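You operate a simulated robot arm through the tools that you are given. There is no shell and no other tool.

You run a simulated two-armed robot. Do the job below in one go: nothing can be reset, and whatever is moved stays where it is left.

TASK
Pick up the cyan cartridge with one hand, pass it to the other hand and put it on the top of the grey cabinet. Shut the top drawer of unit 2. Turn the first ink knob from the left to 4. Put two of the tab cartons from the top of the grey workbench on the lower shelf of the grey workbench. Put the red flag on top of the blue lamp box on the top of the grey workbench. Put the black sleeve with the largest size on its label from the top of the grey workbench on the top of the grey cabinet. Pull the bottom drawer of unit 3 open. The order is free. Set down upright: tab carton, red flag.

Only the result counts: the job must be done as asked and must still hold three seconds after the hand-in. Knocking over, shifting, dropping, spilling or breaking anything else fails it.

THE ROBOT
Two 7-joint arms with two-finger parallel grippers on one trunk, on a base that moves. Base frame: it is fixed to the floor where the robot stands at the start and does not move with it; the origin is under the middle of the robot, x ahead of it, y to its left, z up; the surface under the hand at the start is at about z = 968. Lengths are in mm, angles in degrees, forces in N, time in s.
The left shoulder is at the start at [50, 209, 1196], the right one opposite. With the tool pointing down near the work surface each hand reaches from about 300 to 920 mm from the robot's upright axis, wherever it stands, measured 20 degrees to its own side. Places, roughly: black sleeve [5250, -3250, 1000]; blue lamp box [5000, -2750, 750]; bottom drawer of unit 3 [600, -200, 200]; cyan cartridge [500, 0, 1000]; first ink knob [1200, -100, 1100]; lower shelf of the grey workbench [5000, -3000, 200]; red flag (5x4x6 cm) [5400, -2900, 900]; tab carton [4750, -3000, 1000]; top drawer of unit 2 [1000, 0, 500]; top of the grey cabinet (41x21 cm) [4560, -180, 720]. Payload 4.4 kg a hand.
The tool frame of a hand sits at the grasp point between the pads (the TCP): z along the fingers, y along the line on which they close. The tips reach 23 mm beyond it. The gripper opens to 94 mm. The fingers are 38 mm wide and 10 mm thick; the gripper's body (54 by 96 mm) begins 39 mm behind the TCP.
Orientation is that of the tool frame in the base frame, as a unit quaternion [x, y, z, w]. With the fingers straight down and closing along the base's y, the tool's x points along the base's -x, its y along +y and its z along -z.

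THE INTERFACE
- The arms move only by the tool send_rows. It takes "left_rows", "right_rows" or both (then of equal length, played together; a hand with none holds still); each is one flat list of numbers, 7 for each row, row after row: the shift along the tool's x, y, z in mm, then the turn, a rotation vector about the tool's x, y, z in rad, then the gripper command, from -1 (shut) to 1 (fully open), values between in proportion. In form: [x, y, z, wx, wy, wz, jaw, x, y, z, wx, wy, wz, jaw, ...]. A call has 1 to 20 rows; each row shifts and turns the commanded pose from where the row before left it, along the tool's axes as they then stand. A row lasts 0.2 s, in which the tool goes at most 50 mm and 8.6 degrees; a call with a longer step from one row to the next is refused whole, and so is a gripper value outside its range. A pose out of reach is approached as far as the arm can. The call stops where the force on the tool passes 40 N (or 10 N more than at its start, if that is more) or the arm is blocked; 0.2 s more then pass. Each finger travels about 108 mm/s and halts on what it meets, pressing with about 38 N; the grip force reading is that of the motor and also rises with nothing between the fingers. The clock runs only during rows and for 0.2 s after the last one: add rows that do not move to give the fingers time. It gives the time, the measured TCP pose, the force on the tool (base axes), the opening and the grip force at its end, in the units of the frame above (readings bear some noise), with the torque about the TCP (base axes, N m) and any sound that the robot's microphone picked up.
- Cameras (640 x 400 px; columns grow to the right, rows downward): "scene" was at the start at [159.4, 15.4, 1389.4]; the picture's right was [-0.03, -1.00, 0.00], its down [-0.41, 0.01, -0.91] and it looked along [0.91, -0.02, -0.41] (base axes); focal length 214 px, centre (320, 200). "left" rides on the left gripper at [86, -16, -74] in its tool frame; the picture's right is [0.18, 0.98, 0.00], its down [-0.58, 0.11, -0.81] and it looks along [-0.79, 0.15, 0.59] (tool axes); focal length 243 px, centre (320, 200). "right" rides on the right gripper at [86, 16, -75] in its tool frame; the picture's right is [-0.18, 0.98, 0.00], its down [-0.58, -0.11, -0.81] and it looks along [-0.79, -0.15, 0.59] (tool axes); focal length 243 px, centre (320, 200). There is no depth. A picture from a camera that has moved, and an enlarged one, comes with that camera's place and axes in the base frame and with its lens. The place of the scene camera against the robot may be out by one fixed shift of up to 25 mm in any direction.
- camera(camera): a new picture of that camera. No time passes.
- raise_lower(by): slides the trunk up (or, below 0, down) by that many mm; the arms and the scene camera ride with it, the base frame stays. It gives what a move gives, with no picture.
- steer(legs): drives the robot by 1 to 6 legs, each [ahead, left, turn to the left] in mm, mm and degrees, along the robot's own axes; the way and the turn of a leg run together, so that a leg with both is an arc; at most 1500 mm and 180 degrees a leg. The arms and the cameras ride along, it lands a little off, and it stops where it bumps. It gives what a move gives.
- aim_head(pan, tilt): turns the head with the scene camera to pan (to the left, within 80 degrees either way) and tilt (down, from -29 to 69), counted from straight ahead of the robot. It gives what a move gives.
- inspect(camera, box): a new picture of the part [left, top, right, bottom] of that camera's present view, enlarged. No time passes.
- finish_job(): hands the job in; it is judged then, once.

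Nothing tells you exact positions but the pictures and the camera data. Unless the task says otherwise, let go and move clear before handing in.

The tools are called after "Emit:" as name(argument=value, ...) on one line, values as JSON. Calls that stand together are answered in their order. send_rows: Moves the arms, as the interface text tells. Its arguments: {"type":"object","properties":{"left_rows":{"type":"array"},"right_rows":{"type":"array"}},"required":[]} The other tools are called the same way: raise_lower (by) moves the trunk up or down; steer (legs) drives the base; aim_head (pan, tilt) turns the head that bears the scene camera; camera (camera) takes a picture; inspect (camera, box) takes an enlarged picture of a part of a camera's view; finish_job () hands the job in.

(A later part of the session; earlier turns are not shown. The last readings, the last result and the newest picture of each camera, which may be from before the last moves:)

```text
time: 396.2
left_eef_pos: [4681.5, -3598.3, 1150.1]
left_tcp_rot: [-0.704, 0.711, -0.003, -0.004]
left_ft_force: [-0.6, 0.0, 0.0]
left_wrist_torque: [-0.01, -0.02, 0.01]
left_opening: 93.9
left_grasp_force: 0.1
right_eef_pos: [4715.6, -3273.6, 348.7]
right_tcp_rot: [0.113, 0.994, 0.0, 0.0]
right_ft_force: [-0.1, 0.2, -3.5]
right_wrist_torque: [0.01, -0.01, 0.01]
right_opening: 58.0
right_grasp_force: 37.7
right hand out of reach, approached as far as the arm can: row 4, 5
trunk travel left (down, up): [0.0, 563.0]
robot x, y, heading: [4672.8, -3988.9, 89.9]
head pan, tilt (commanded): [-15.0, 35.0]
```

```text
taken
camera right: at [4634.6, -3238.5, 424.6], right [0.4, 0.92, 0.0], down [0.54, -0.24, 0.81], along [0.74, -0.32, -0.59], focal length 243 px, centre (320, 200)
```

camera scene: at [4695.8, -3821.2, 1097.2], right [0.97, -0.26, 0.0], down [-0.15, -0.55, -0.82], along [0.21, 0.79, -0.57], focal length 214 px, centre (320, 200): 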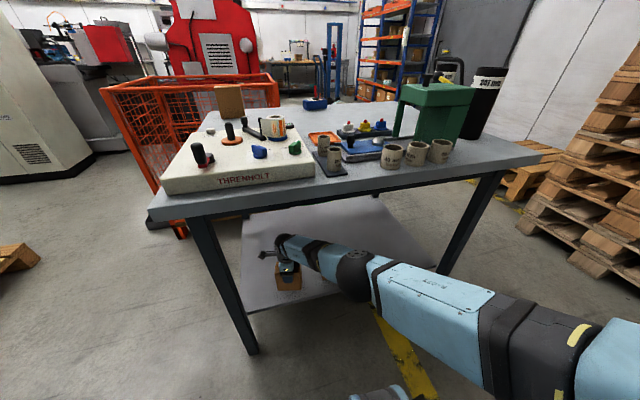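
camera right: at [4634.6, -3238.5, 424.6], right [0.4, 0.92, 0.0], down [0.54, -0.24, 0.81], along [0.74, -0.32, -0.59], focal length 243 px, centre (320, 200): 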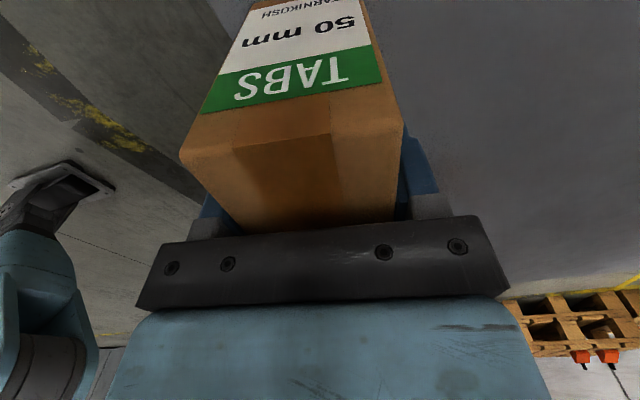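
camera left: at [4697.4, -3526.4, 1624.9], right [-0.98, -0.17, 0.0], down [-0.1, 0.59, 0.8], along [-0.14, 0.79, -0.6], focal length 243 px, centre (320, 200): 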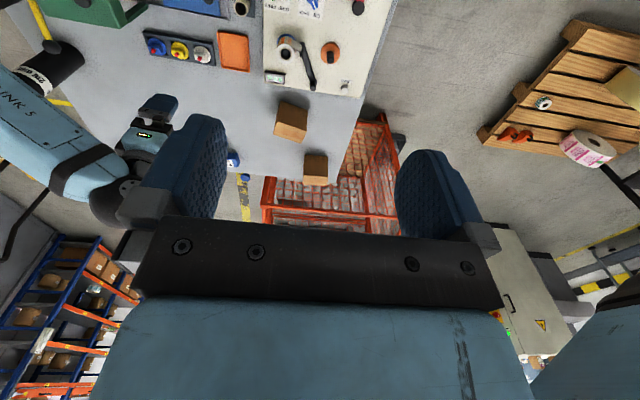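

Emit:
steer(legs=[[60, 0, 0]])

Emit:
send_rows(right_rows=[-3, -12, 5, 0, 0, 0, -1, -3, -12, 10, 0, 0, 0, -1, 0, 0, 10, 0, 0, 0, -1, 0, 0, 5, 0, 0, 0, -1, 0, 0, 0, 0, 0, 0, -1])

Emit:
inspect(camera="scene", box=[200, 190, 440, 350])

```text
time: 397.1
left_eef_pos: [4681.0, -3538.9, 1149.9]
left_tcp_rot: [-0.704, 0.71, -0.004, -0.005]
left_ft_force: [-0.7, 0.6, 0.8]
left_wrist_torque: [-0.05, 0.01, 0.0]
left_opening: 93.9
left_grasp_force: 0.1
right_eef_pos: [4714.5, -3216.3, 348.2]
right_tcp_rot: [0.113, 0.994, 0.0, 0.0]
right_ft_force: [-1.2, -0.5, -3.4]
right_wrist_torque: [-0.01, -0.01, 0.01]
right_opening: 57.5
right_grasp_force: 37.7
trunk travel left (down, up): [0.0, 563.0]
robot x, y, heading: [4672.5, -3933.3, 89.8]
head pan, tilt (commanded): [-15.0, 35.0]
```

```text
time: 398.3
left_eef_pos: [4681.2, -3539.3, 1148.5]
left_tcp_rot: [-0.704, 0.71, -0.003, -0.005]
left_ft_force: [0.0, -0.1, -0.3]
left_wrist_torque: [0.02, -0.02, 0.01]
left_opening: 94.0
left_grasp_force: 0.1
right_eef_pos: [4714.2, -3240.8, 318.4]
right_tcp_rot: [0.113, 0.994, 0.0, 0.0]
right_ft_force: [-1.0, -0.5, -2.6]
right_wrist_torque: [0.0, 0.03, -0.01]
right_opening: 57.9
right_grasp_force: 38.3
trunk travel left (down, up): [0.0, 563.0]
robot x, y, heading: [4676.5, -3936.1, 90.2]
head pan, tilt (commanded): [-15.0, 35.0]
```

```text
2.50 times, centred on (320, 270) of scene
camera zoom: at [4695.7, -3762.5, 1097.2], right [0.97, -0.26, 0.0], down [-0.15, -0.55, -0.82], along [0.21, 0.79, -0.57], focal length 536 px, centre (320, 25)
```

zoom: 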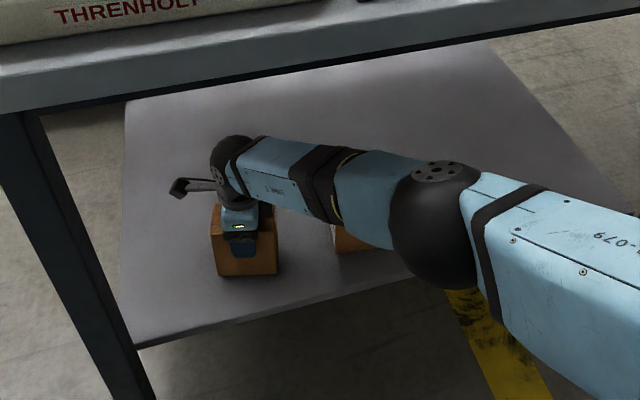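

Emit:
send_rows(right_rows=[0, 0, 3, 0, 0, 0, -1, 0, 0, 3, 0, 0, 0, -1, 0, 0, 0, 0, 0, 0, -1])

```text
time: 399.1
left_eef_pos: [4681.2, -3539.6, 1148.4]
left_tcp_rot: [-0.704, 0.71, -0.003, -0.004]
left_ft_force: [0.8, -0.3, -0.2]
left_wrist_torque: [0.04, 0.02, -0.02]
left_opening: 94.2
left_grasp_force: 0.0
right_eef_pos: [4714.7, -3239.9, 312.0]
right_tcp_rot: [0.113, 0.994, 0.0, 0.0]
right_ft_force: [0.6, 0.6, -3.2]
right_wrist_torque: [0.02, 0.0, -0.02]
right_opening: 57.9
right_grasp_force: 38.3
trunk travel left (down, up): [0.0, 563.0]
robot x, y, heading: [4673.2, -3933.8, 90.1]
head pan, tilt (commanded): [-15.0, 35.0]
```

Emit:
send_rows(right_rows=[0, 0, 2, 0, 0, 0, -1, 0, 0, 0, 0, 0, 0, -1])

```text
time: 399.7
left_eef_pos: [4680.4, -3539.6, 1149.0]
left_tcp_rot: [-0.705, 0.709, -0.003, -0.003]
left_ft_force: [0.3, -0.4, 0.7]
left_wrist_torque: [-0.01, 0.01, 0.03]
left_opening: 93.9
left_grasp_force: 0.2
right_eef_pos: [4715.5, -3240.0, 312.9]
right_tcp_rot: [0.112, 0.994, 0.002, 0.0]
right_ft_force: [0.8, -1.9, 7.1]
right_wrist_torque: [-0.43, -0.25, 0.0]
right_opening: 58.0
right_grasp_force: 38.1
trunk travel left (down, up): [0.0, 563.0]
robot x, y, heading: [4672.0, -3931.8, 89.8]
head pan, tilt (commanded): [-15.0, 35.0]
```

Light contact (7 N). I open the hand and lift away.

Emit:
send_rows(right_rows=[0, 0, 0, 0, 0, 0, 0.35, 0, 0, 0, 0, 0, 0, 0.6, 0, 0, 0, 0, 0, 0, 0.9, 0, 0, 0, 0, 0, 0, 0.9])

Emit:
send_rows(right_rows=[0, 0, -12, 0, 0, 0, 0.9, 0, 0, -20, 0, 0, 0, 0.9, 0, 0, -25, 0, 0, 0, 0.9, 0, 0, -25, 0, 0, 0, 0.9, 0, 0, -15, 0, 0, 0, 0.9, 0, 0, 0, 0, 0, 0, 0.9])

Emit:
inspect(camera="scene", box=[200, 190, 440, 350])

Emit:
camera(camera="right")

```text
time: 400.7
left_eef_pos: [4681.1, -3539.0, 1148.9]
left_tcp_rot: [-0.703, 0.711, -0.003, -0.005]
left_ft_force: [0.4, -0.2, 0.6]
left_wrist_torque: [0.0, 0.0, -0.04]
left_opening: 93.8
left_grasp_force: 0.0
right_eef_pos: [4715.5, -3239.3, 311.6]
right_tcp_rot: [0.114, 0.994, 0.001, 0.0]
right_ft_force: [-0.4, 0.4, 0.1]
right_wrist_torque: [-0.01, 0.0, 0.01]
right_opening: 89.5
right_grasp_force: 0.2
trunk travel left (down, up): [0.0, 563.0]
robot x, y, heading: [4670.7, -3930.9, 89.9]
head pan, tilt (commanded): [-15.0, 35.0]
```

```text
time: 402.1
left_eef_pos: [4680.6, -3539.9, 1149.7]
left_tcp_rot: [-0.704, 0.71, -0.003, -0.004]
left_ft_force: [0.9, 0.1, 0.2]
left_wrist_torque: [0.01, 0.0, -0.02]
left_opening: 94.1
left_grasp_force: 0.0
right_eef_pos: [4716.0, -3238.9, 408.4]
right_tcp_rot: [0.113, 0.994, 0.0, 0.0]
right_ft_force: [0.9, -0.8, 0.4]
right_wrist_torque: [-0.02, 0.0, -0.04]
right_opening: 89.2
right_grasp_force: 0.1
trunk travel left (down, up): [0.0, 563.0]
robot x, y, heading: [4675.9, -3934.0, 90.2]
head pan, tilt (commanded): [-15.0, 35.0]
```

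```text
2.50 times, centred on (320, 270) of scene
camera zoom: at [4695.7, -3762.8, 1097.2], right [0.97, -0.26, 0.0], down [-0.15, -0.55, -0.82], along [0.21, 0.79, -0.57], focal length 536 px, centre (320, 25)
```

zoom: 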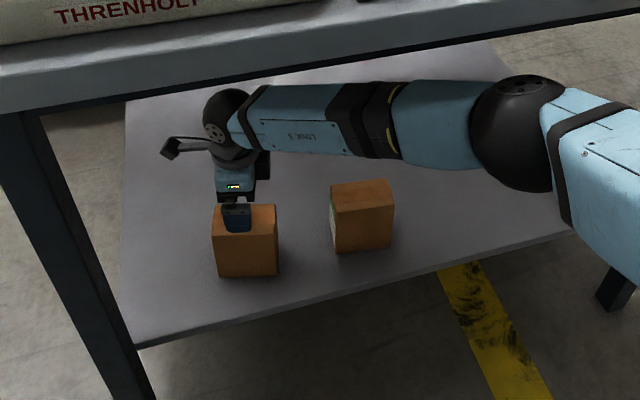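

```text
taken
camera right: at [4634.7, -3203.9, 483.6], right [0.4, 0.92, 0.0], down [0.54, -0.24, 0.81], along [0.74, -0.32, -0.59], focal length 243 px, centre (320, 200)
```

right: 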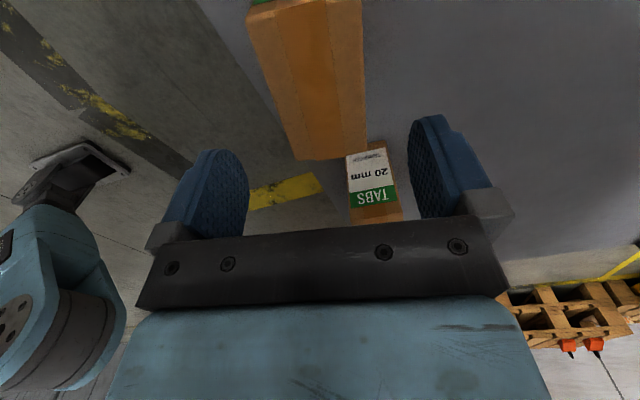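

Both tab cartons stand upright on the lower shelf. I back out and go for the "241 mm" sleeve; I raise the trunk and return the right hand to its normal yaw.

Emit:
steer(legs=[[-330, 0, 0]])

Emit:
camera(camera="scene")

Emit:
raise_lower(by=400)

Emit:
send_rows(right_rows=[0, 0, -45, 0, 0, -0.1419, 1, 0, 0, -45, 0, 0, -0.1419, 1, 0, 0, -45, 0, 0, -0.1419, 1, 0, 0, -45, 0, 0, -0.1419, 1, 0, 0, -45, 0, 0, -0.1419, 1, 0, 0, -45, 0, 0, -0.1419, 1, 0, 0, -45, 0, 0, -0.1419, 1, 0, 0, -45, 0, 0, -0.1419, 1, 0, 0, -45, 0, 0, -0.1419, 1, 0, 0, -45, 0, 0, -0.1419, 1, 0, 0, -45, 0, 0, -0.1419, 1, 0, 0, -45, 0, 0, -0.1419, 1, 0, 0, 0, 0, 0, -0.1, 1])

```text
time: 404.3
left_eef_pos: [4679.2, -3867.4, 1148.1]
left_tcp_rot: [-0.706, 0.708, -0.003, -0.004]
left_ft_force: [-0.1, 0.1, -0.6]
left_wrist_torque: [0.01, 0.0, -0.04]
left_opening: 94.1
left_grasp_force: 0.1
right_eef_pos: [4712.3, -3567.5, 407.5]
right_tcp_rot: [0.11, 0.994, 0.001, -0.001]
right_ft_force: [0.3, 0.8, -0.3]
right_wrist_torque: [-0.04, 0.0, -0.01]
right_opening: 89.3
right_grasp_force: 0.1
trunk travel left (down, up): [0.0, 563.0]
robot x, y, heading: [4673.0, -4261.8, 90.4]
head pan, tilt (commanded): [-15.0, 35.0]
```

```text
taken
camera scene: at [4695.7, -4092.0, 1097.3], right [0.97, -0.25, 0.0], down [-0.15, -0.55, -0.82], along [0.21, 0.79, -0.57], focal length 214 px, centre (320, 200)
```

scene: 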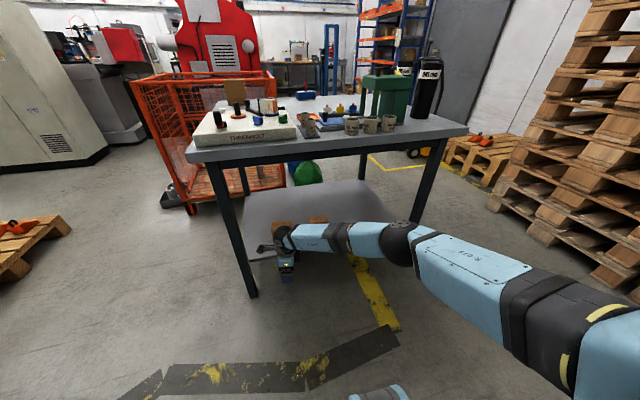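

```text
time: 408.1
left_eef_pos: [4679.2, -3867.3, 1548.7]
left_tcp_rot: [-0.706, 0.708, -0.003, -0.004]
left_ft_force: [0.1, 0.5, 0.6]
left_wrist_torque: [-0.01, -0.02, 0.01]
left_opening: 93.9
left_grasp_force: 0.0
right_eef_pos: [4713.3, -3568.1, 808.0]
right_tcp_rot: [0.11, 0.994, -0.001, 0.0]
right_ft_force: [0.2, 0.9, -0.7]
right_wrist_torque: [0.0, -0.02, 0.03]
right_opening: 89.1
right_grasp_force: 0.0
trunk travel left (down, up): [-400.0, 163.0]
robot x, y, heading: [4672.4, -4260.4, 90.4]
head pan, tilt (commanded): [-15.0, 35.0]
```

```text
time: 410.9
left_eef_pos: [4680.1, -3867.1, 1548.8]
left_tcp_rot: [-0.705, 0.709, -0.002, -0.004]
left_ft_force: [0.3, 0.2, 0.2]
left_wrist_torque: [-0.01, 0.02, 0.01]
left_opening: 94.2
left_grasp_force: 0.1
right_eef_pos: [4710.9, -3566.3, 1348.4]
right_tcp_rot: [0.712, -0.702, 0.0, 0.0]
right_ft_force: [0.4, 0.3, -0.8]
right_wrist_torque: [-0.02, 0.0, 0.0]
right_opening: 94.2
right_grasp_force: 0.1
trunk travel left (down, up): [-400.0, 163.0]
robot x, y, heading: [4671.6, -4258.0, 90.2]
head pan, tilt (commanded): [-15.0, 35.0]
```

Emit:
steer(legs=[[0, -470, 0]])

Emit:
steer(legs=[[300, 0, 0]])

Emit:
camera(camera="right")

Emit:
camera(camera="scene")

```text
time: 415.5
left_eef_pos: [5142.0, -3866.2, 1549.5]
left_tcp_rot: [-0.706, 0.708, -0.003, -0.005]
left_ft_force: [-0.6, -0.4, -0.6]
left_wrist_torque: [-0.02, 0.03, -0.02]
left_opening: 94.1
left_grasp_force: 0.1
right_eef_pos: [5175.8, -3564.1, 1348.6]
right_tcp_rot: [0.711, -0.703, 0.0, 0.0]
right_ft_force: [-0.6, 0.0, -0.3]
right_wrist_torque: [0.01, -0.03, -0.03]
right_opening: 93.8
right_grasp_force: 0.1
trunk travel left (down, up): [-400.0, 163.0]
robot x, y, heading: [5139.4, -4261.6, 90.4]
head pan, tilt (commanded): [-15.0, 35.0]
```

```text
time: 417.6
left_eef_pos: [5136.3, -3576.0, 1548.6]
left_tcp_rot: [0.709, -0.705, 0.002, 0.004]
left_ft_force: [0.3, -0.3, 0.4]
left_wrist_torque: [0.02, 0.0, 0.03]
left_opening: 93.9
left_grasp_force: 0.0
right_eef_pos: [5164.5, -3272.0, 1349.2]
right_tcp_rot: [0.715, -0.699, -0.001, -0.001]
right_ft_force: [-0.7, 0.1, 0.0]
right_wrist_torque: [0.04, -0.02, 0.01]
right_opening: 94.2
right_grasp_force: 0.1
trunk travel left (down, up): [-400.0, 163.0]
robot x, y, heading: [5133.3, -3967.1, 90.9]
head pan, tilt (commanded): [-15.0, 35.0]
```

```text
taken
camera right: at [5150.1, -3358.8, 1424.7], right [-0.99, 0.16, 0.0], down [0.1, 0.58, 0.81], along [0.13, 0.8, -0.59], focal length 243 px, centre (320, 200)
```

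right: 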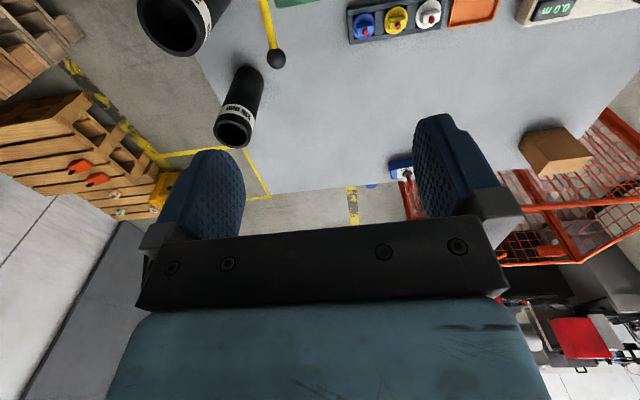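

```text
taken
camera scene: at [5154.7, -3797.5, 1497.4], right [0.97, -0.24, 0.0], down [-0.14, -0.56, -0.82], along [0.2, 0.79, -0.57], focal length 214 px, centre (320, 200)
```

scene: 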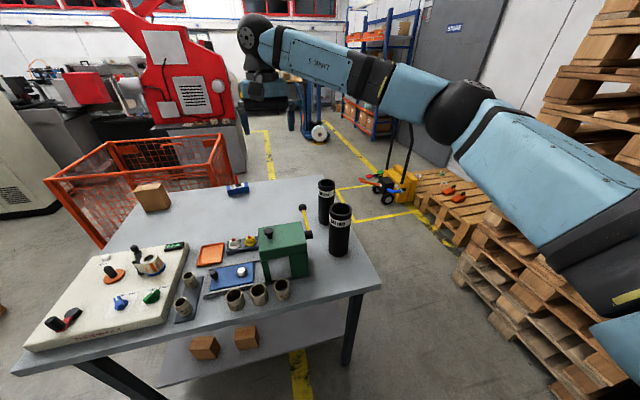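

Emit:
inspect(camera="scene", box=[210, 165, 270, 205])

Emit:
inspect(camera="scene", box=[280, 165, 400, 265])

Emit:
inspect(camera="right", box=[120, 0, 300, 160])

```text
10.00 times, centred on (240, 185) of scene
camera zoom: at [5154.7, -3797.5, 1497.4], right [0.97, -0.24, 0.0], down [-0.14, -0.56, -0.82], along [0.2, 0.79, -0.57], focal length 2145 px, centre (1120, 350)
```

zoom: 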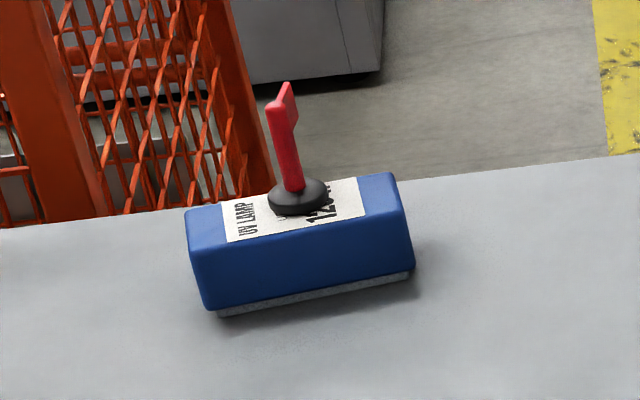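

```text
4.00 times, centred on (340, 215) of scene
camera zoom: at [5154.7, -3797.5, 1497.4], right [0.97, -0.24, 0.0], down [-0.14, -0.56, -0.82], along [0.2, 0.79, -0.57], focal length 858 px, centre (240, 140)
```

zoom: 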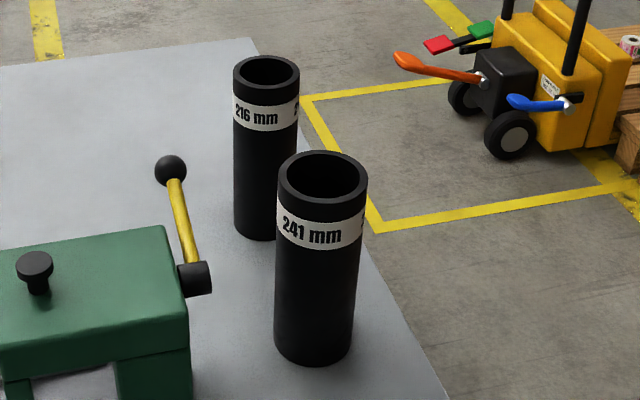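

```text
2.50 times, centred on (210, 80) of right
camera zoom: at [5150.1, -3358.8, 1424.7], right [-0.99, 0.16, 0.0], down [0.1, 0.58, 0.81], along [0.13, 0.8, -0.59], focal length 606 px, centre (595, 500)
```

zoom: 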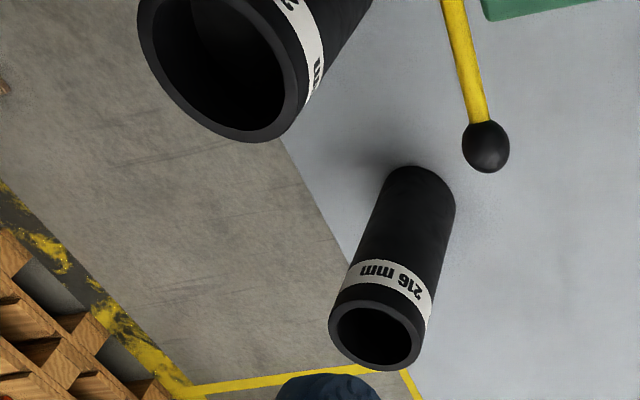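

The flag still stands on the lamp box. I move the right hand back and over to get a clean view of the 241 mm sleeve.

Emit:
send_rows(right_rows=[35.3, -27.7, 0, 0, 0, 0, 1, 35.3, -27.7, 0, 0, 0, 0, 1, 35.3, -27.7, 0, 0, 0, 0, 1, 35.3, -27.7, 0, 0, 0, 0, 1, 35.3, -27.7, 0, 0, 0, 0, 1, 35.3, -27.7, 0, 0, 0, 0, 1, 0, 0, 0, 0, 0, 0, 1])

Emit:
camera(camera="right")

Emit:
inspect(camera="right", box=[230, 50, 410, 190])

```text
time: 419.2
left_eef_pos: [5135.0, -3573.1, 1547.7]
left_tcp_rot: [0.71, -0.704, 0.004, 0.004]
left_ft_force: [-0.8, 0.7, -0.3]
left_wrist_torque: [-0.01, -0.03, 0.02]
left_opening: 94.2
left_grasp_force: 0.1
right_eef_pos: [5332.3, -3479.3, 1345.4]
right_tcp_rot: [0.714, -0.7, 0.0, -0.001]
right_ft_force: [0.2, -0.1, 0.3]
right_wrist_torque: [-0.02, -0.02, -0.02]
right_opening: 94.0
right_grasp_force: 0.1
trunk travel left (down, up): [-400.0, 163.0]
robot x, y, heading: [5133.3, -3966.7, 91.0]
head pan, tilt (commanded): [-15.0, 35.0]
```

```text
taken
camera right: at [5318.0, -3566.0, 1422.0], right [-0.99, 0.16, 0.0], down [0.1, 0.58, 0.81], along [0.13, 0.8, -0.59], focal length 243 px, centre (320, 200)
```

right: 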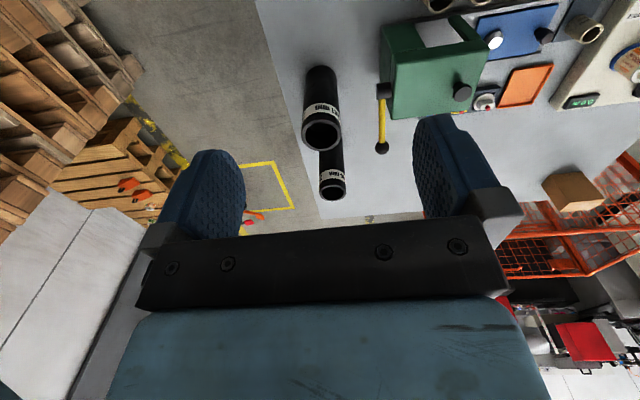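

```text
2.86 times, centred on (320, 120) of right
camera zoom: at [5318.0, -3566.0, 1422.0], right [-0.99, 0.16, 0.0], down [0.1, 0.58, 0.81], along [0.13, 0.8, -0.59], focal length 693 px, centre (320, 429)
```

zoom: 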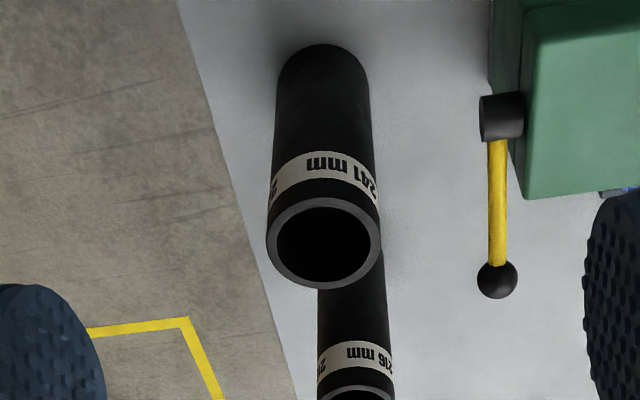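

The sleeve's ring is about 76.7 mm wide (241/π), centre near (5366, -3270), top z about 1048, height 200 mm. I move over it for a check.

Emit:
send_rows(right_rows=[-34.7, -6.3, 24.2, 0, 0, 0, 1, -34.7, -6.3, 24.2, 0, 0, 0, 1, -34.7, -6.3, 24.2, 0, 0, 0, 1, -34.7, -6.3, 24.2, 0, 0, 0, 1, -34.7, -6.3, 24.2, 0, 0, 0, 1, -34.7, -6.3, 24.2, 0, 0, 0, 1, 0, 0, 0, 0, 0, 0, 1])

Emit:
camera(camera="right")

Emit:
inspect(camera="right", box=[230, 0, 410, 140])

```text
time: 420.8
left_eef_pos: [5136.2, -3574.3, 1549.4]
left_tcp_rot: [0.71, -0.704, 0.003, 0.004]
left_ft_force: [0.9, 0.4, -0.3]
left_wrist_torque: [0.01, -0.02, -0.01]
left_opening: 93.7
left_grasp_force: 0.1
right_eef_pos: [5367.1, -3271.3, 1203.1]
right_tcp_rot: [0.714, -0.7, 0.0, 0.0]
right_ft_force: [-0.4, -0.1, 1.0]
right_wrist_torque: [-0.01, -0.02, -0.02]
right_opening: 93.8
right_grasp_force: 0.1
trunk travel left (down, up): [-400.0, 163.0]
robot x, y, heading: [5132.1, -3965.7, 90.8]
head pan, tilt (commanded): [-15.0, 35.0]
```

```text
taken
camera right: at [5352.8, -3358.0, 1277.9], right [-0.99, 0.16, 0.0], down [0.1, 0.58, 0.81], along [0.13, 0.8, -0.59], focal length 243 px, centre (320, 200)
```

right: 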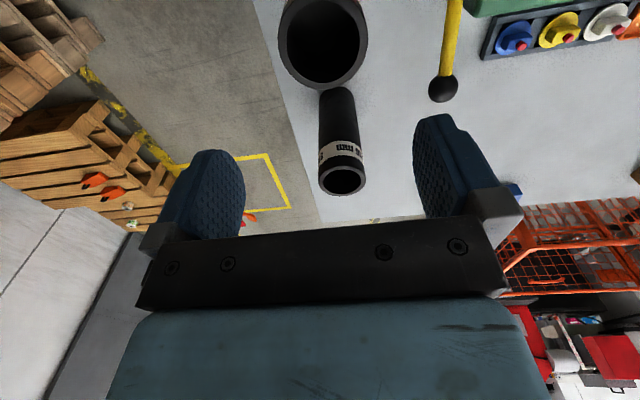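

```text
2.86 times, centred on (320, 70) of right
camera zoom: at [5352.8, -3358.0, 1277.9], right [-0.99, 0.16, 0.0], down [0.1, 0.58, 0.81], along [0.13, 0.8, -0.59], focal length 693 px, centre (320, 571)
```

zoom: 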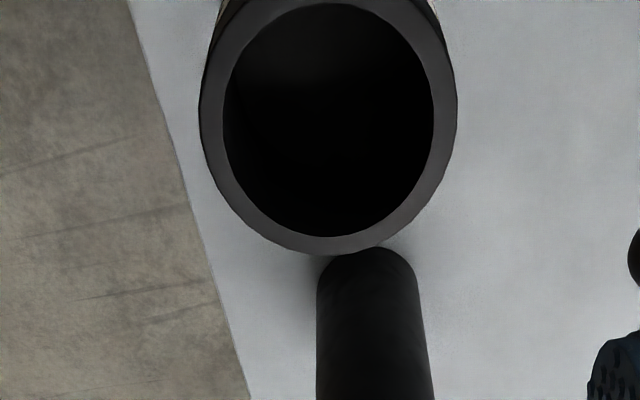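

Emit:
send_rows(right_rows=[-0.1, 0.3, 35, 0, 0, 0, 1, -0.1, 0.3, 35, 0, 0, 0, 1, -0.1, 0.3, 35, 0, 0, 0, 1, 0, 0.3, 30, 0, 0, 0, 1, 0, 0, 0, 0, 0, 0, 1])

Emit:
camera(camera="right")

```text
time: 422.0
left_eef_pos: [5135.7, -3573.3, 1549.0]
left_tcp_rot: [0.709, -0.705, 0.003, 0.004]
left_ft_force: [-1.1, 0.4, 0.2]
left_wrist_torque: [-0.02, 0.02, -0.03]
left_opening: 93.9
left_grasp_force: 0.1
right_eef_pos: [5370.1, -3269.5, 1067.4]
right_tcp_rot: [0.714, -0.7, -0.001, 0.0]
right_ft_force: [-0.1, 0.4, -0.4]
right_wrist_torque: [-0.04, 0.03, -0.01]
right_opening: 93.9
right_grasp_force: 0.0
trunk travel left (down, up): [-400.0, 163.0]
robot x, y, heading: [5138.4, -3970.1, 91.1]
head pan, tilt (commanded): [-15.0, 35.0]
```

```text
taken
camera right: at [5354.8, -3356.3, 1143.2], right [-0.99, 0.16, 0.0], down [0.1, 0.58, 0.81], along [0.13, 0.8, -0.59], focal length 243 px, centre (320, 200)
```

right: 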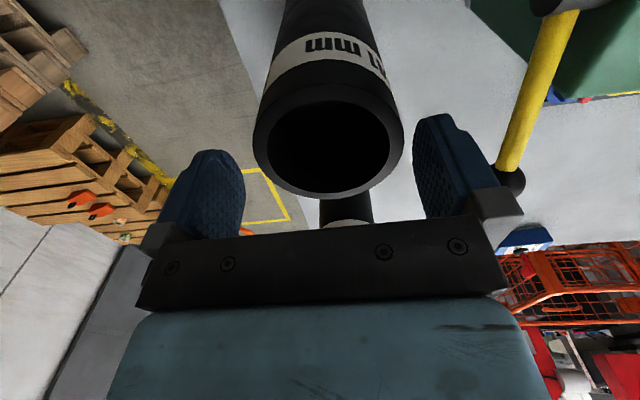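

Emit:
send_rows(right_rows=[0, 0, 20, 0, 0, 0, 1, 0, 0, 20, 0, 0, 0, 1, 0, 0, 7, 0, 0, 0, 1, 0, 0, 0, 0, 0, 0, 1])

Emit:
camera(camera="right")

```text
time: 423.0
left_eef_pos: [5135.3, -3572.6, 1549.1]
left_tcp_rot: [0.709, -0.705, 0.002, 0.003]
left_ft_force: [-0.6, 0.5, 0.0]
left_wrist_torque: [-0.01, 0.0, -0.01]
left_opening: 93.9
left_grasp_force: 0.2
right_eef_pos: [5369.2, -3269.8, 1021.5]
right_tcp_rot: [0.714, -0.7, 0.001, 0.0]
right_ft_force: [-0.3, -0.1, 0.2]
right_wrist_torque: [0.01, 0.01, -0.01]
right_opening: 93.8
right_grasp_force: 0.1
trunk travel left (down, up): [-400.0, 163.0]
robot x, y, heading: [5132.8, -3972.0, 90.8]
head pan, tilt (commanded): [-15.0, 35.0]
```

```text
taken
camera right: at [5354.4, -3356.2, 1096.4], right [-0.99, 0.16, 0.0], down [0.1, 0.58, 0.81], along [0.13, 0.8, -0.59], focal length 243 px, centre (320, 200)
```

right: 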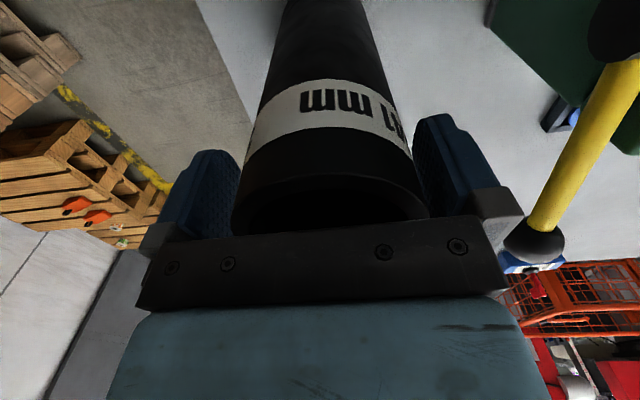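

Emit:
send_rows(right_rows=[0, 0, 0, 0, 0, 0, 0.8, 0, 0, 0, 0, 0, 0, -1, 0, 0, 0, 0, 0, 0, -1, 0, 0, 0, 0, 0, 0, -1])

```text
time: 424.0
left_eef_pos: [5135.2, -3574.1, 1549.9]
left_tcp_rot: [0.71, -0.704, 0.004, 0.005]
left_ft_force: [-0.4, -0.5, 0.5]
left_wrist_torque: [0.0, -0.01, -0.03]
left_opening: 94.1
left_grasp_force: 0.1
right_eef_pos: [5368.2, -3270.0, 1021.5]
right_tcp_rot: [0.715, -0.7, 0.0, 0.0]
right_ft_force: [-0.2, -0.6, 0.3]
right_wrist_torque: [-0.01, 0.05, -0.03]
right_opening: 76.3
right_grasp_force: 37.9
trunk travel left (down, up): [-400.0, 163.0]
robot x, y, heading: [5135.5, -3967.2, 91.1]
head pan, tilt (commanded): [-15.0, 35.0]
```

Sleeve gripped at 76.3 mm. I lift it straight up.

Emit:
send_rows(right_rows=[0, 0, -15, 0, 0, 0, -1, 0, 0, -35, 0, 0, 0, -1, 0, 0, -45, 0, 0, 0, -1, 0, 0, -45, 0, 0, 0, -1, 0, 0, -45, 0, 0, 0, -1, 0, 0, -45, 0, 0, 0, -1, 0, 0, -30, 0, 0, 0, -1, 0, 0, 0, 0, 0, 0, -1])

Emit:
camera(camera="scene")

```text
time: 425.8
left_eef_pos: [5136.4, -3571.8, 1549.1]
left_tcp_rot: [0.71, -0.704, 0.004, 0.004]
left_ft_force: [-1.1, 0.3, 1.2]
left_wrist_torque: [-0.02, -0.01, -0.02]
left_opening: 93.9
left_grasp_force: 0.1
right_eef_pos: [5369.3, -3270.5, 1280.5]
right_tcp_rot: [0.715, -0.699, 0.002, 0.0]
right_ft_force: [-1.3, 0.0, -3.6]
right_wrist_torque: [-0.02, 0.01, 0.02]
right_opening: 76.3
right_grasp_force: 38.1
trunk travel left (down, up): [-400.0, 163.0]
robot x, y, heading: [5134.9, -3968.4, 90.9]
head pan, tilt (commanded): [-15.0, 35.0]
```

```text
taken
camera scene: at [5155.1, -3795.3, 1497.1], right [0.97, -0.24, 0.0], down [-0.14, -0.56, -0.82], along [0.2, 0.79, -0.57], focal length 214 px, centre (320, 200)
```

scene: 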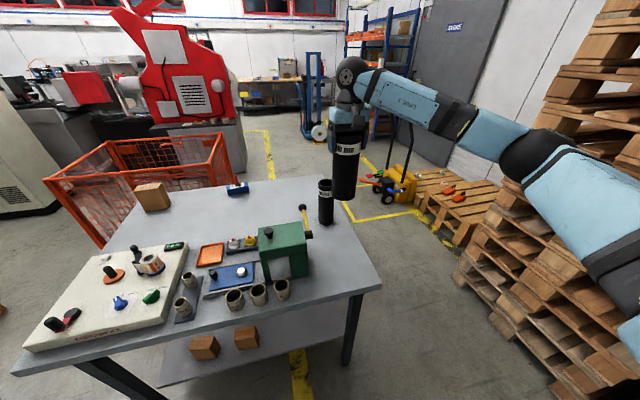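

Sleeve held (3.6 N). I back out, draw the hand toward the centre to keep the elbow in, and drive around the bench's +x end.

Emit:
steer(legs=[[-300, 0, -0.9]])

Emit:
send_rows(right_rows=[0, 40, 0, 0, 0, 0, -1, 0, 40, 0, 0, 0, 0, -1, 0, 40, 0, 0, 0, 0, -1, 0, 40, 0, 0, 0, 0, -1, 0, 40, 0, 0, 0, 0, -1, 0, 0, 0, 0, 0, 0, -1])

Emit:
aim_head(pan=-50, tilt=30)

Emit:
camera(camera="scene")

```text
time: 427.8
left_eef_pos: [5143.1, -3868.7, 1548.2]
left_tcp_rot: [0.707, -0.707, 0.003, 0.004]
left_ft_force: [-0.8, 0.6, -0.1]
left_wrist_torque: [0.0, 0.0, -0.01]
left_opening: 93.9
left_grasp_force: 0.0
right_eef_pos: [5376.9, -3570.3, 1278.7]
right_tcp_rot: [0.711, -0.703, 0.0, 0.001]
right_ft_force: [0.3, -0.1, -4.5]
right_wrist_torque: [0.01, -0.01, 0.04]
right_opening: 76.3
right_grasp_force: 37.7
trunk travel left (down, up): [-400.0, 163.0]
robot x, y, heading: [5137.3, -4266.9, 90.6]
head pan, tilt (commanded): [-15.0, 35.0]
```

```text
time: 429.2
left_eef_pos: [5143.8, -3870.9, 1548.8]
left_tcp_rot: [-0.707, 0.707, -0.003, -0.004]
left_ft_force: [0.5, -0.1, 0.0]
left_wrist_torque: [0.01, 0.06, 0.03]
left_opening: 93.8
left_grasp_force: 0.1
right_eef_pos: [5179.2, -3575.5, 1281.1]
right_tcp_rot: [0.711, -0.703, 0.0, 0.0]
right_ft_force: [0.3, 0.1, -4.3]
right_wrist_torque: [-0.02, 0.02, -0.02]
right_opening: 76.5
right_grasp_force: 37.8
trunk travel left (down, up): [-400.0, 163.0]
robot x, y, heading: [5138.8, -4266.0, 90.5]
head pan, tilt (commanded): [-15.0, 35.0]
```

```text
time: 430.2
left_eef_pos: [5142.0, -3870.3, 1548.6]
left_tcp_rot: [-0.706, 0.708, -0.004, -0.005]
left_ft_force: [0.4, 0.3, -0.5]
left_wrist_torque: [0.01, 0.03, -0.01]
left_opening: 94.1
left_grasp_force: 0.0
right_eef_pos: [5177.2, -3576.2, 1280.4]
right_tcp_rot: [0.711, -0.703, 0.001, 0.0]
right_ft_force: [0.2, -0.1, -3.8]
right_wrist_torque: [-0.01, 0.05, -0.03]
right_opening: 76.3
right_grasp_force: 38.0
trunk travel left (down, up): [-400.0, 163.0]
robot x, y, heading: [5137.3, -4262.2, 90.2]
head pan, tilt (commanded): [-50.0, 30.0]
```

```text
taken
camera scene: at [5205.8, -4120.5, 1505.0], right [0.65, -0.76, 0.0], down [-0.38, -0.32, -0.87], along [0.66, 0.56, -0.5], focal length 214 px, centre (320, 200)
```

scene: 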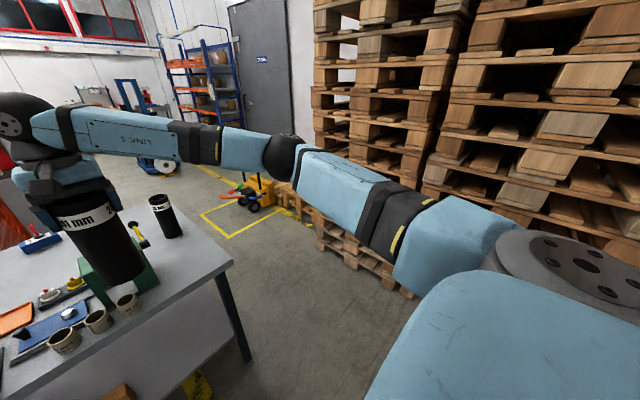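

Emit:
steer(legs=[[0, -690, -0.4]])

Emit:
aim_head(pan=-15, tilt=25)

Emit:
camera(camera="scene")

```text
time: 436.7
left_eef_pos: [5845.3, -3872.3, 1549.6]
left_tcp_rot: [-0.699, 0.715, -0.003, -0.005]
left_ft_force: [-0.3, -0.1, 0.0]
left_wrist_torque: [0.03, -0.03, 0.0]
left_opening: 94.0
left_grasp_force: 0.0
right_eef_pos: [5885.8, -3578.9, 1279.7]
right_tcp_rot: [-0.705, 0.709, 0.0, 0.0]
right_ft_force: [1.1, -0.4, -4.6]
right_wrist_torque: [-0.01, -0.01, 0.02]
right_opening: 76.5
right_grasp_force: 38.0
trunk travel left (down, up): [-400.0, 163.0]
robot x, y, heading: [5832.8, -4267.1, 89.3]
head pan, tilt (commanded): [-50.0, 30.0]
```

```text
time: 437.8
left_eef_pos: [5845.3, -3871.3, 1549.0]
left_tcp_rot: [-0.699, 0.715, -0.002, -0.004]
left_ft_force: [0.2, -0.6, 0.1]
left_wrist_torque: [-0.01, 0.01, 0.01]
left_opening: 94.1
left_grasp_force: 0.0
right_eef_pos: [5885.2, -3577.7, 1279.7]
right_tcp_rot: [-0.705, 0.709, 0.0, 0.0]
right_ft_force: [-0.2, -0.6, -4.2]
right_wrist_torque: [-0.01, 0.0, 0.0]
right_opening: 76.4
right_grasp_force: 38.1
trunk travel left (down, up): [-400.0, 163.0]
robot x, y, heading: [5829.6, -4269.1, 89.4]
head pan, tilt (commanded): [-15.0, 25.0]
```

```text
taken
camera scene: at [5857.9, -4092.6, 1512.9], right [0.96, -0.27, 0.0], down [-0.12, -0.41, -0.91], along [0.25, 0.87, -0.42], focal length 214 px, centre (320, 200)
```

scene: 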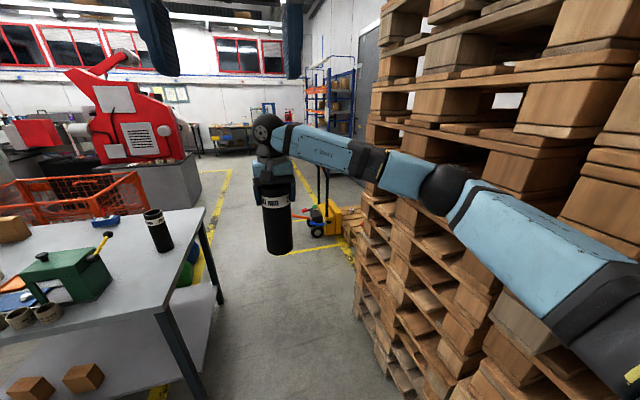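

Emit:
steer(legs=[[700, 10, 0.6], [700, 0, 0]])

Emit:
camera(camera="scene")

```text
time: 445.0
left_eef_pos: [5853.5, -2478.6, 1550.4]
left_tcp_rot: [-0.7, 0.715, -0.002, -0.004]
left_ft_force: [-1.3, 0.3, -0.6]
left_wrist_torque: [0.03, -0.01, -0.03]
left_opening: 93.6
left_grasp_force: 0.1
right_eef_pos: [5895.5, -2183.3, 1279.9]
right_tcp_rot: [-0.704, 0.71, 0.001, 0.0]
right_ft_force: [-0.6, 0.2, -3.9]
right_wrist_torque: [0.01, -0.03, 0.02]
right_opening: 76.1
right_grasp_force: 38.5
trunk travel left (down, up): [-400.0, 163.0]
robot x, y, heading: [5841.7, -2873.3, 89.2]
head pan, tilt (commanded): [-15.0, 25.0]
```

```text
taken
camera scene: at [5865.6, -2698.6, 1513.0], right [0.96, -0.27, 0.0], down [-0.12, -0.41, -0.91], along [0.25, 0.87, -0.42], focal length 214 px, centre (320, 200)
```

scene: 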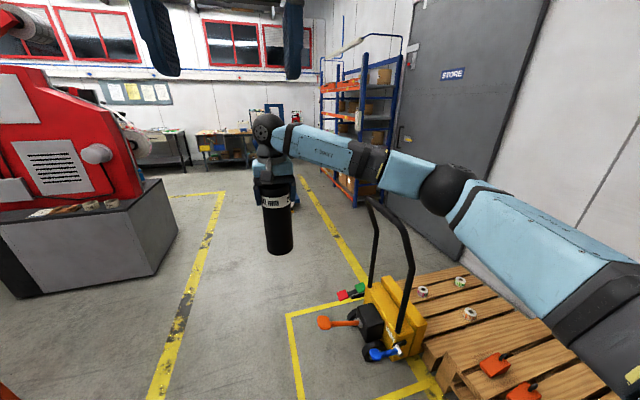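

Emit:
steer(legs=[[530, 15, 0.8], [280, 280, 0]])

Emit:
camera(camera="scene")

```text
time: 450.8
left_eef_pos: [5560.8, -1670.8, 1549.2]
left_tcp_rot: [-0.702, 0.712, -0.004, -0.004]
left_ft_force: [-0.8, 0.0, 0.4]
left_wrist_torque: [0.0, 0.01, -0.04]
left_opening: 93.7
left_grasp_force: 0.0
right_eef_pos: [5601.2, -1373.7, 1280.5]
right_tcp_rot: [0.708, -0.707, 0.0, 0.0]
right_ft_force: [0.9, -1.1, -4.2]
right_wrist_torque: [0.01, -0.01, 0.01]
right_opening: 76.3
right_grasp_force: 37.5
trunk travel left (down, up): [-400.0, 163.0]
robot x, y, heading: [5547.8, -2066.6, 89.9]
head pan, tilt (commanded): [-15.0, 25.0]
```

```text
taken
camera scene: at [5575.5, -1890.0, 1513.0], right [0.96, -0.26, 0.0], down [-0.11, -0.41, -0.91], along [0.24, 0.87, -0.42], focal length 214 px, centre (320, 200)
```

scene: 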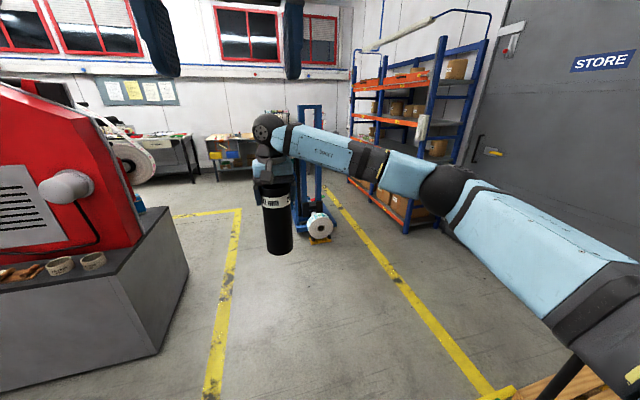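

Emit:
steer(legs=[[1200, 0, 0]])

Emit:
aim_head(pan=-60, tilt=20)

Emit:
camera(camera="scene")

```text
time: 456.8
left_eef_pos: [5552.2, -468.8, 1549.1]
left_tcp_rot: [0.707, -0.707, 0.003, 0.004]
left_ft_force: [-0.4, 0.2, 0.4]
left_wrist_torque: [-0.02, 0.0, 0.01]
left_opening: 93.9
left_grasp_force: 0.0
right_eef_pos: [5588.0, -173.4, 1280.6]
right_tcp_rot: [0.713, -0.701, 0.0, 0.0]
right_ft_force: [-0.1, -0.7, -3.8]
right_wrist_torque: [0.01, 0.02, -0.01]
right_opening: 76.5
right_grasp_force: 38.0
trunk travel left (down, up): [-400.0, 163.0]
robot x, y, heading: [5548.8, -860.7, 90.4]
head pan, tilt (commanded): [-15.0, 25.0]
```

```text
time: 458.0
left_eef_pos: [5552.9, -468.0, 1549.3]
left_tcp_rot: [0.707, -0.707, 0.003, 0.004]
left_ft_force: [-1.0, 0.2, -0.1]
left_wrist_torque: [0.0, -0.03, 0.01]
left_opening: 94.1
left_grasp_force: 0.1
right_eef_pos: [5587.8, -172.4, 1280.1]
right_tcp_rot: [0.713, -0.701, 0.0, 0.0]
right_ft_force: [0.6, -0.2, -4.9]
right_wrist_torque: [0.01, -0.01, -0.03]
right_opening: 76.1
right_grasp_force: 37.9
trunk travel left (down, up): [-400.0, 163.0]
robot x, y, heading: [5547.6, -863.4, 90.6]
head pan, tilt (commanded): [-60.0, 20.0]
```

```text
taken
camera scene: at [5628.2, -729.0, 1521.0], right [0.51, -0.86, 0.0], down [-0.29, -0.17, -0.94], along [0.81, 0.48, -0.34], focal length 214 px, centre (320, 200)
```

scene: 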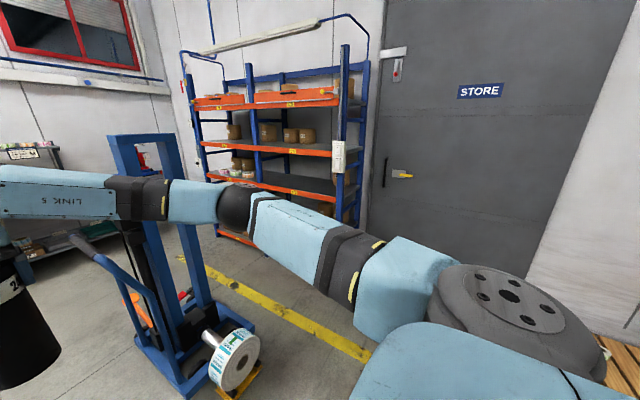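

Emit:
steer(legs=[[0, 0, -90], [0, 0, -90.5]])

Emit:
aim_head(pan=-30, tilt=25)

Emit:
camera(camera="scene")

```text
time: 466.0
left_eef_pos: [5548.4, -1256.9, 1548.6]
left_tcp_rot: [0.704, 0.71, 0.004, -0.003]
left_ft_force: [-0.2, 1.0, 0.1]
left_wrist_torque: [0.01, 0.06, 0.04]
left_opening: 94.1
left_grasp_force: 0.1
right_eef_pos: [5515.6, -1551.8, 1280.3]
right_tcp_rot: [0.699, 0.715, 0.0, -0.001]
right_ft_force: [0.5, 0.2, -3.9]
right_wrist_torque: [0.02, 0.01, 0.02]
right_opening: 76.1
right_grasp_force: 38.3
trunk travel left (down, up): [-400.0, 163.0]
robot x, y, heading: [5551.0, -862.3, -89.0]
head pan, tilt (commanded): [-60.0, 20.0]
```

```text
time: 466.9
left_eef_pos: [5549.0, -1256.6, 1548.8]
left_tcp_rot: [0.703, 0.711, 0.004, -0.003]
left_ft_force: [0.3, 0.2, 0.5]
left_wrist_torque: [0.02, 0.0, -0.01]
left_opening: 93.9
left_grasp_force: 0.1
right_eef_pos: [5515.6, -1552.5, 1280.9]
right_tcp_rot: [0.699, 0.715, 0.0, 0.001]
right_ft_force: [-0.2, -0.7, -4.7]
right_wrist_torque: [0.02, 0.01, 0.01]
right_opening: 76.3
right_grasp_force: 38.5
trunk travel left (down, up): [-400.0, 163.0]
robot x, y, heading: [5551.5, -865.6, -89.0]
head pan, tilt (commanded): [-30.0, 25.0]
```

```text
taken
camera scene: at [5505.1, -992.9, 1512.9], right [-0.87, 0.49, 0.0], down [0.21, 0.37, -0.91], along [-0.44, -0.79, -0.42], focal length 214 px, centre (320, 200)
```

scene: 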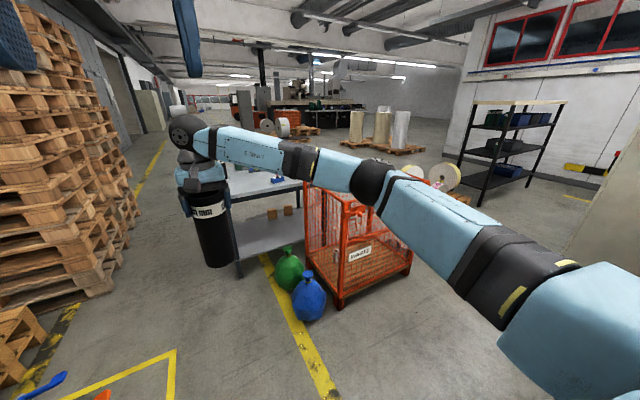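

Emit:
steer(legs=[[-860, -85, -1.0], [-880, -110, 0]])

Emit:
aim_head(pan=-45, tilt=30)

Emit:
camera(camera="scene")

```text
time: 475.8
left_eef_pos: [5332.2, 477.2, 1549.1]
left_tcp_rot: [0.703, 0.711, 0.004, -0.003]
left_ft_force: [0.4, 0.4, -0.9]
left_wrist_torque: [0.01, -0.03, -0.02]
left_opening: 94.0
left_grasp_force: 0.1
right_eef_pos: [5299.9, 180.7, 1279.8]
right_tcp_rot: [0.698, 0.716, 0.0, 0.0]
right_ft_force: [0.6, -0.2, -5.2]
right_wrist_torque: [-0.01, -0.01, 0.04]
right_opening: 76.3
right_grasp_force: 38.2
trunk travel left (down, up): [-400.0, 163.0]
robot x, y, heading: [5332.1, 872.3, -88.8]
head pan, tilt (commanded): [-30.0, 25.0]
```

```text
time: 476.6
left_eef_pos: [5333.1, 478.1, 1549.2]
left_tcp_rot: [0.703, 0.711, 0.004, -0.003]
left_ft_force: [-1.0, -0.9, -0.2]
left_wrist_torque: [0.01, 0.04, -0.02]
left_opening: 93.8
left_grasp_force: 0.1
right_eef_pos: [5299.5, 181.4, 1281.1]
right_tcp_rot: [0.699, 0.716, 0.001, 0.001]
right_ft_force: [-0.2, -0.3, -5.3]
right_wrist_torque: [-0.01, 0.01, 0.0]
right_opening: 76.4
right_grasp_force: 37.7
trunk travel left (down, up): [-400.0, 163.0]
robot x, y, heading: [5334.8, 869.6, -88.9]
head pan, tilt (commanded): [-45.0, 30.0]
```

```text
taken
camera scene: at [5271.6, 757.3, 1505.0], right [-0.72, 0.69, 0.0], down [0.35, 0.36, -0.87], along [-0.6, -0.62, -0.5], focal length 214 px, centre (320, 200)
```

scene: 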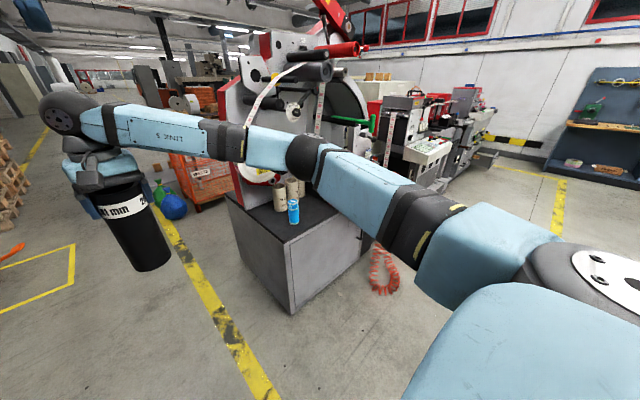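

The way to the cabinet is clear. I strafe in front of it and lower the trunk while still well away from the rollers.

Emit:
steer(legs=[[-20, -790, -1.1]])

Emit:
raise_lower(by=-280)

Emit:
aim_head(pan=0, tilt=35)

Emit:
camera(camera="scene")

Emit:
camera(camera="left")

```text
time: 483.8
left_eef_pos: [4540.8, 491.4, 1548.1]
left_tcp_rot: [0.711, 0.704, 0.004, -0.003]
left_ft_force: [1.1, 0.4, 0.1]
left_wrist_torque: [0.01, -0.01, -0.01]
left_opening: 94.1
left_grasp_force: 0.0
right_eef_pos: [4503.7, 195.8, 1280.4]
right_tcp_rot: [0.705, 0.709, 0.0, 0.0]
right_ft_force: [0.9, -0.3, -3.9]
right_wrist_torque: [0.02, -0.03, 0.02]
right_opening: 76.3
right_grasp_force: 37.3
trunk travel left (down, up): [-400.0, 163.0]
robot x, y, heading: [4548.5, 884.8, -90.2]
head pan, tilt (commanded): [-45.0, 30.0]
```

```text
time: 486.7
left_eef_pos: [4542.2, 491.8, 1270.2]
left_tcp_rot: [0.711, 0.703, 0.005, -0.004]
left_ft_force: [0.0, -0.7, 0.7]
left_wrist_torque: [0.01, 0.02, -0.01]
left_opening: 94.1
left_grasp_force: 0.1
right_eef_pos: [4503.9, 196.4, 1000.3]
right_tcp_rot: [0.705, 0.709, -0.001, 0.0]
right_ft_force: [0.4, -0.1, -4.1]
right_wrist_torque: [0.0, 0.0, -0.04]
right_opening: 76.1
right_grasp_force: 38.3
trunk travel left (down, up): [-120.0, 443.0]
robot x, y, heading: [4550.7, 885.5, -90.0]
head pan, tilt (commanded): [-45.0, 30.0]
```

```text
time: 487.8
left_eef_pos: [4541.5, 491.0, 1267.4]
left_tcp_rot: [0.711, 0.703, 0.004, -0.003]
left_ft_force: [0.3, -0.7, 0.3]
left_wrist_torque: [0.02, 0.0, 0.02]
left_opening: 94.1
left_grasp_force: 0.1
right_eef_pos: [4503.4, 197.0, 1000.9]
right_tcp_rot: [0.705, 0.709, -0.001, 0.0]
right_ft_force: [0.2, 0.2, -4.5]
right_wrist_torque: [0.03, 0.02, -0.01]
right_opening: 76.5
right_grasp_force: 38.1
trunk travel left (down, up): [-120.0, 443.0]
robot x, y, heading: [4547.1, 884.0, -90.3]
head pan, tilt (commanded): [0.0, 35.0]
```

```text
taken
camera scene: at [4548.7, 747.5, 1217.2], right [-1.0, 0.0, 0.0], down [0.0, 0.57, -0.82], along [0.0, -0.82, -0.57], focal length 214 px, centre (320, 200)
```

scene: 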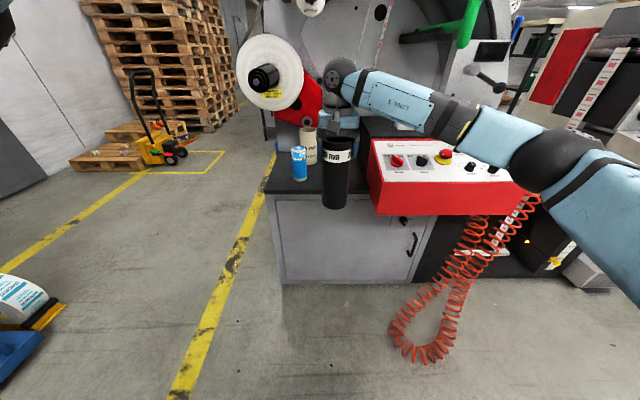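

```text
taken
camera left: at [4525.9, 577.8, 1344.6], right [0.98, 0.17, 0.0], down [0.1, -0.59, 0.8], along [0.14, -0.79, -0.6], focal length 243 px, centre (320, 200)
```

left: 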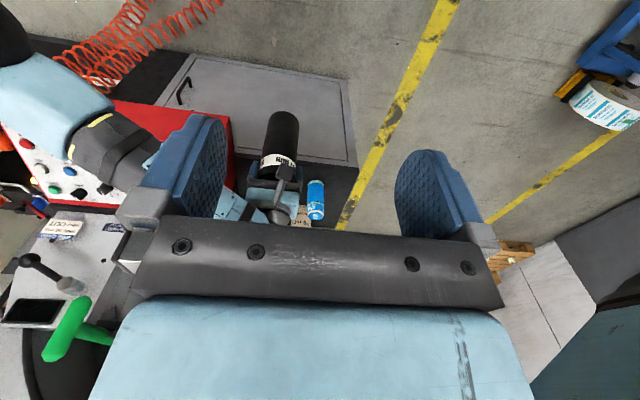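

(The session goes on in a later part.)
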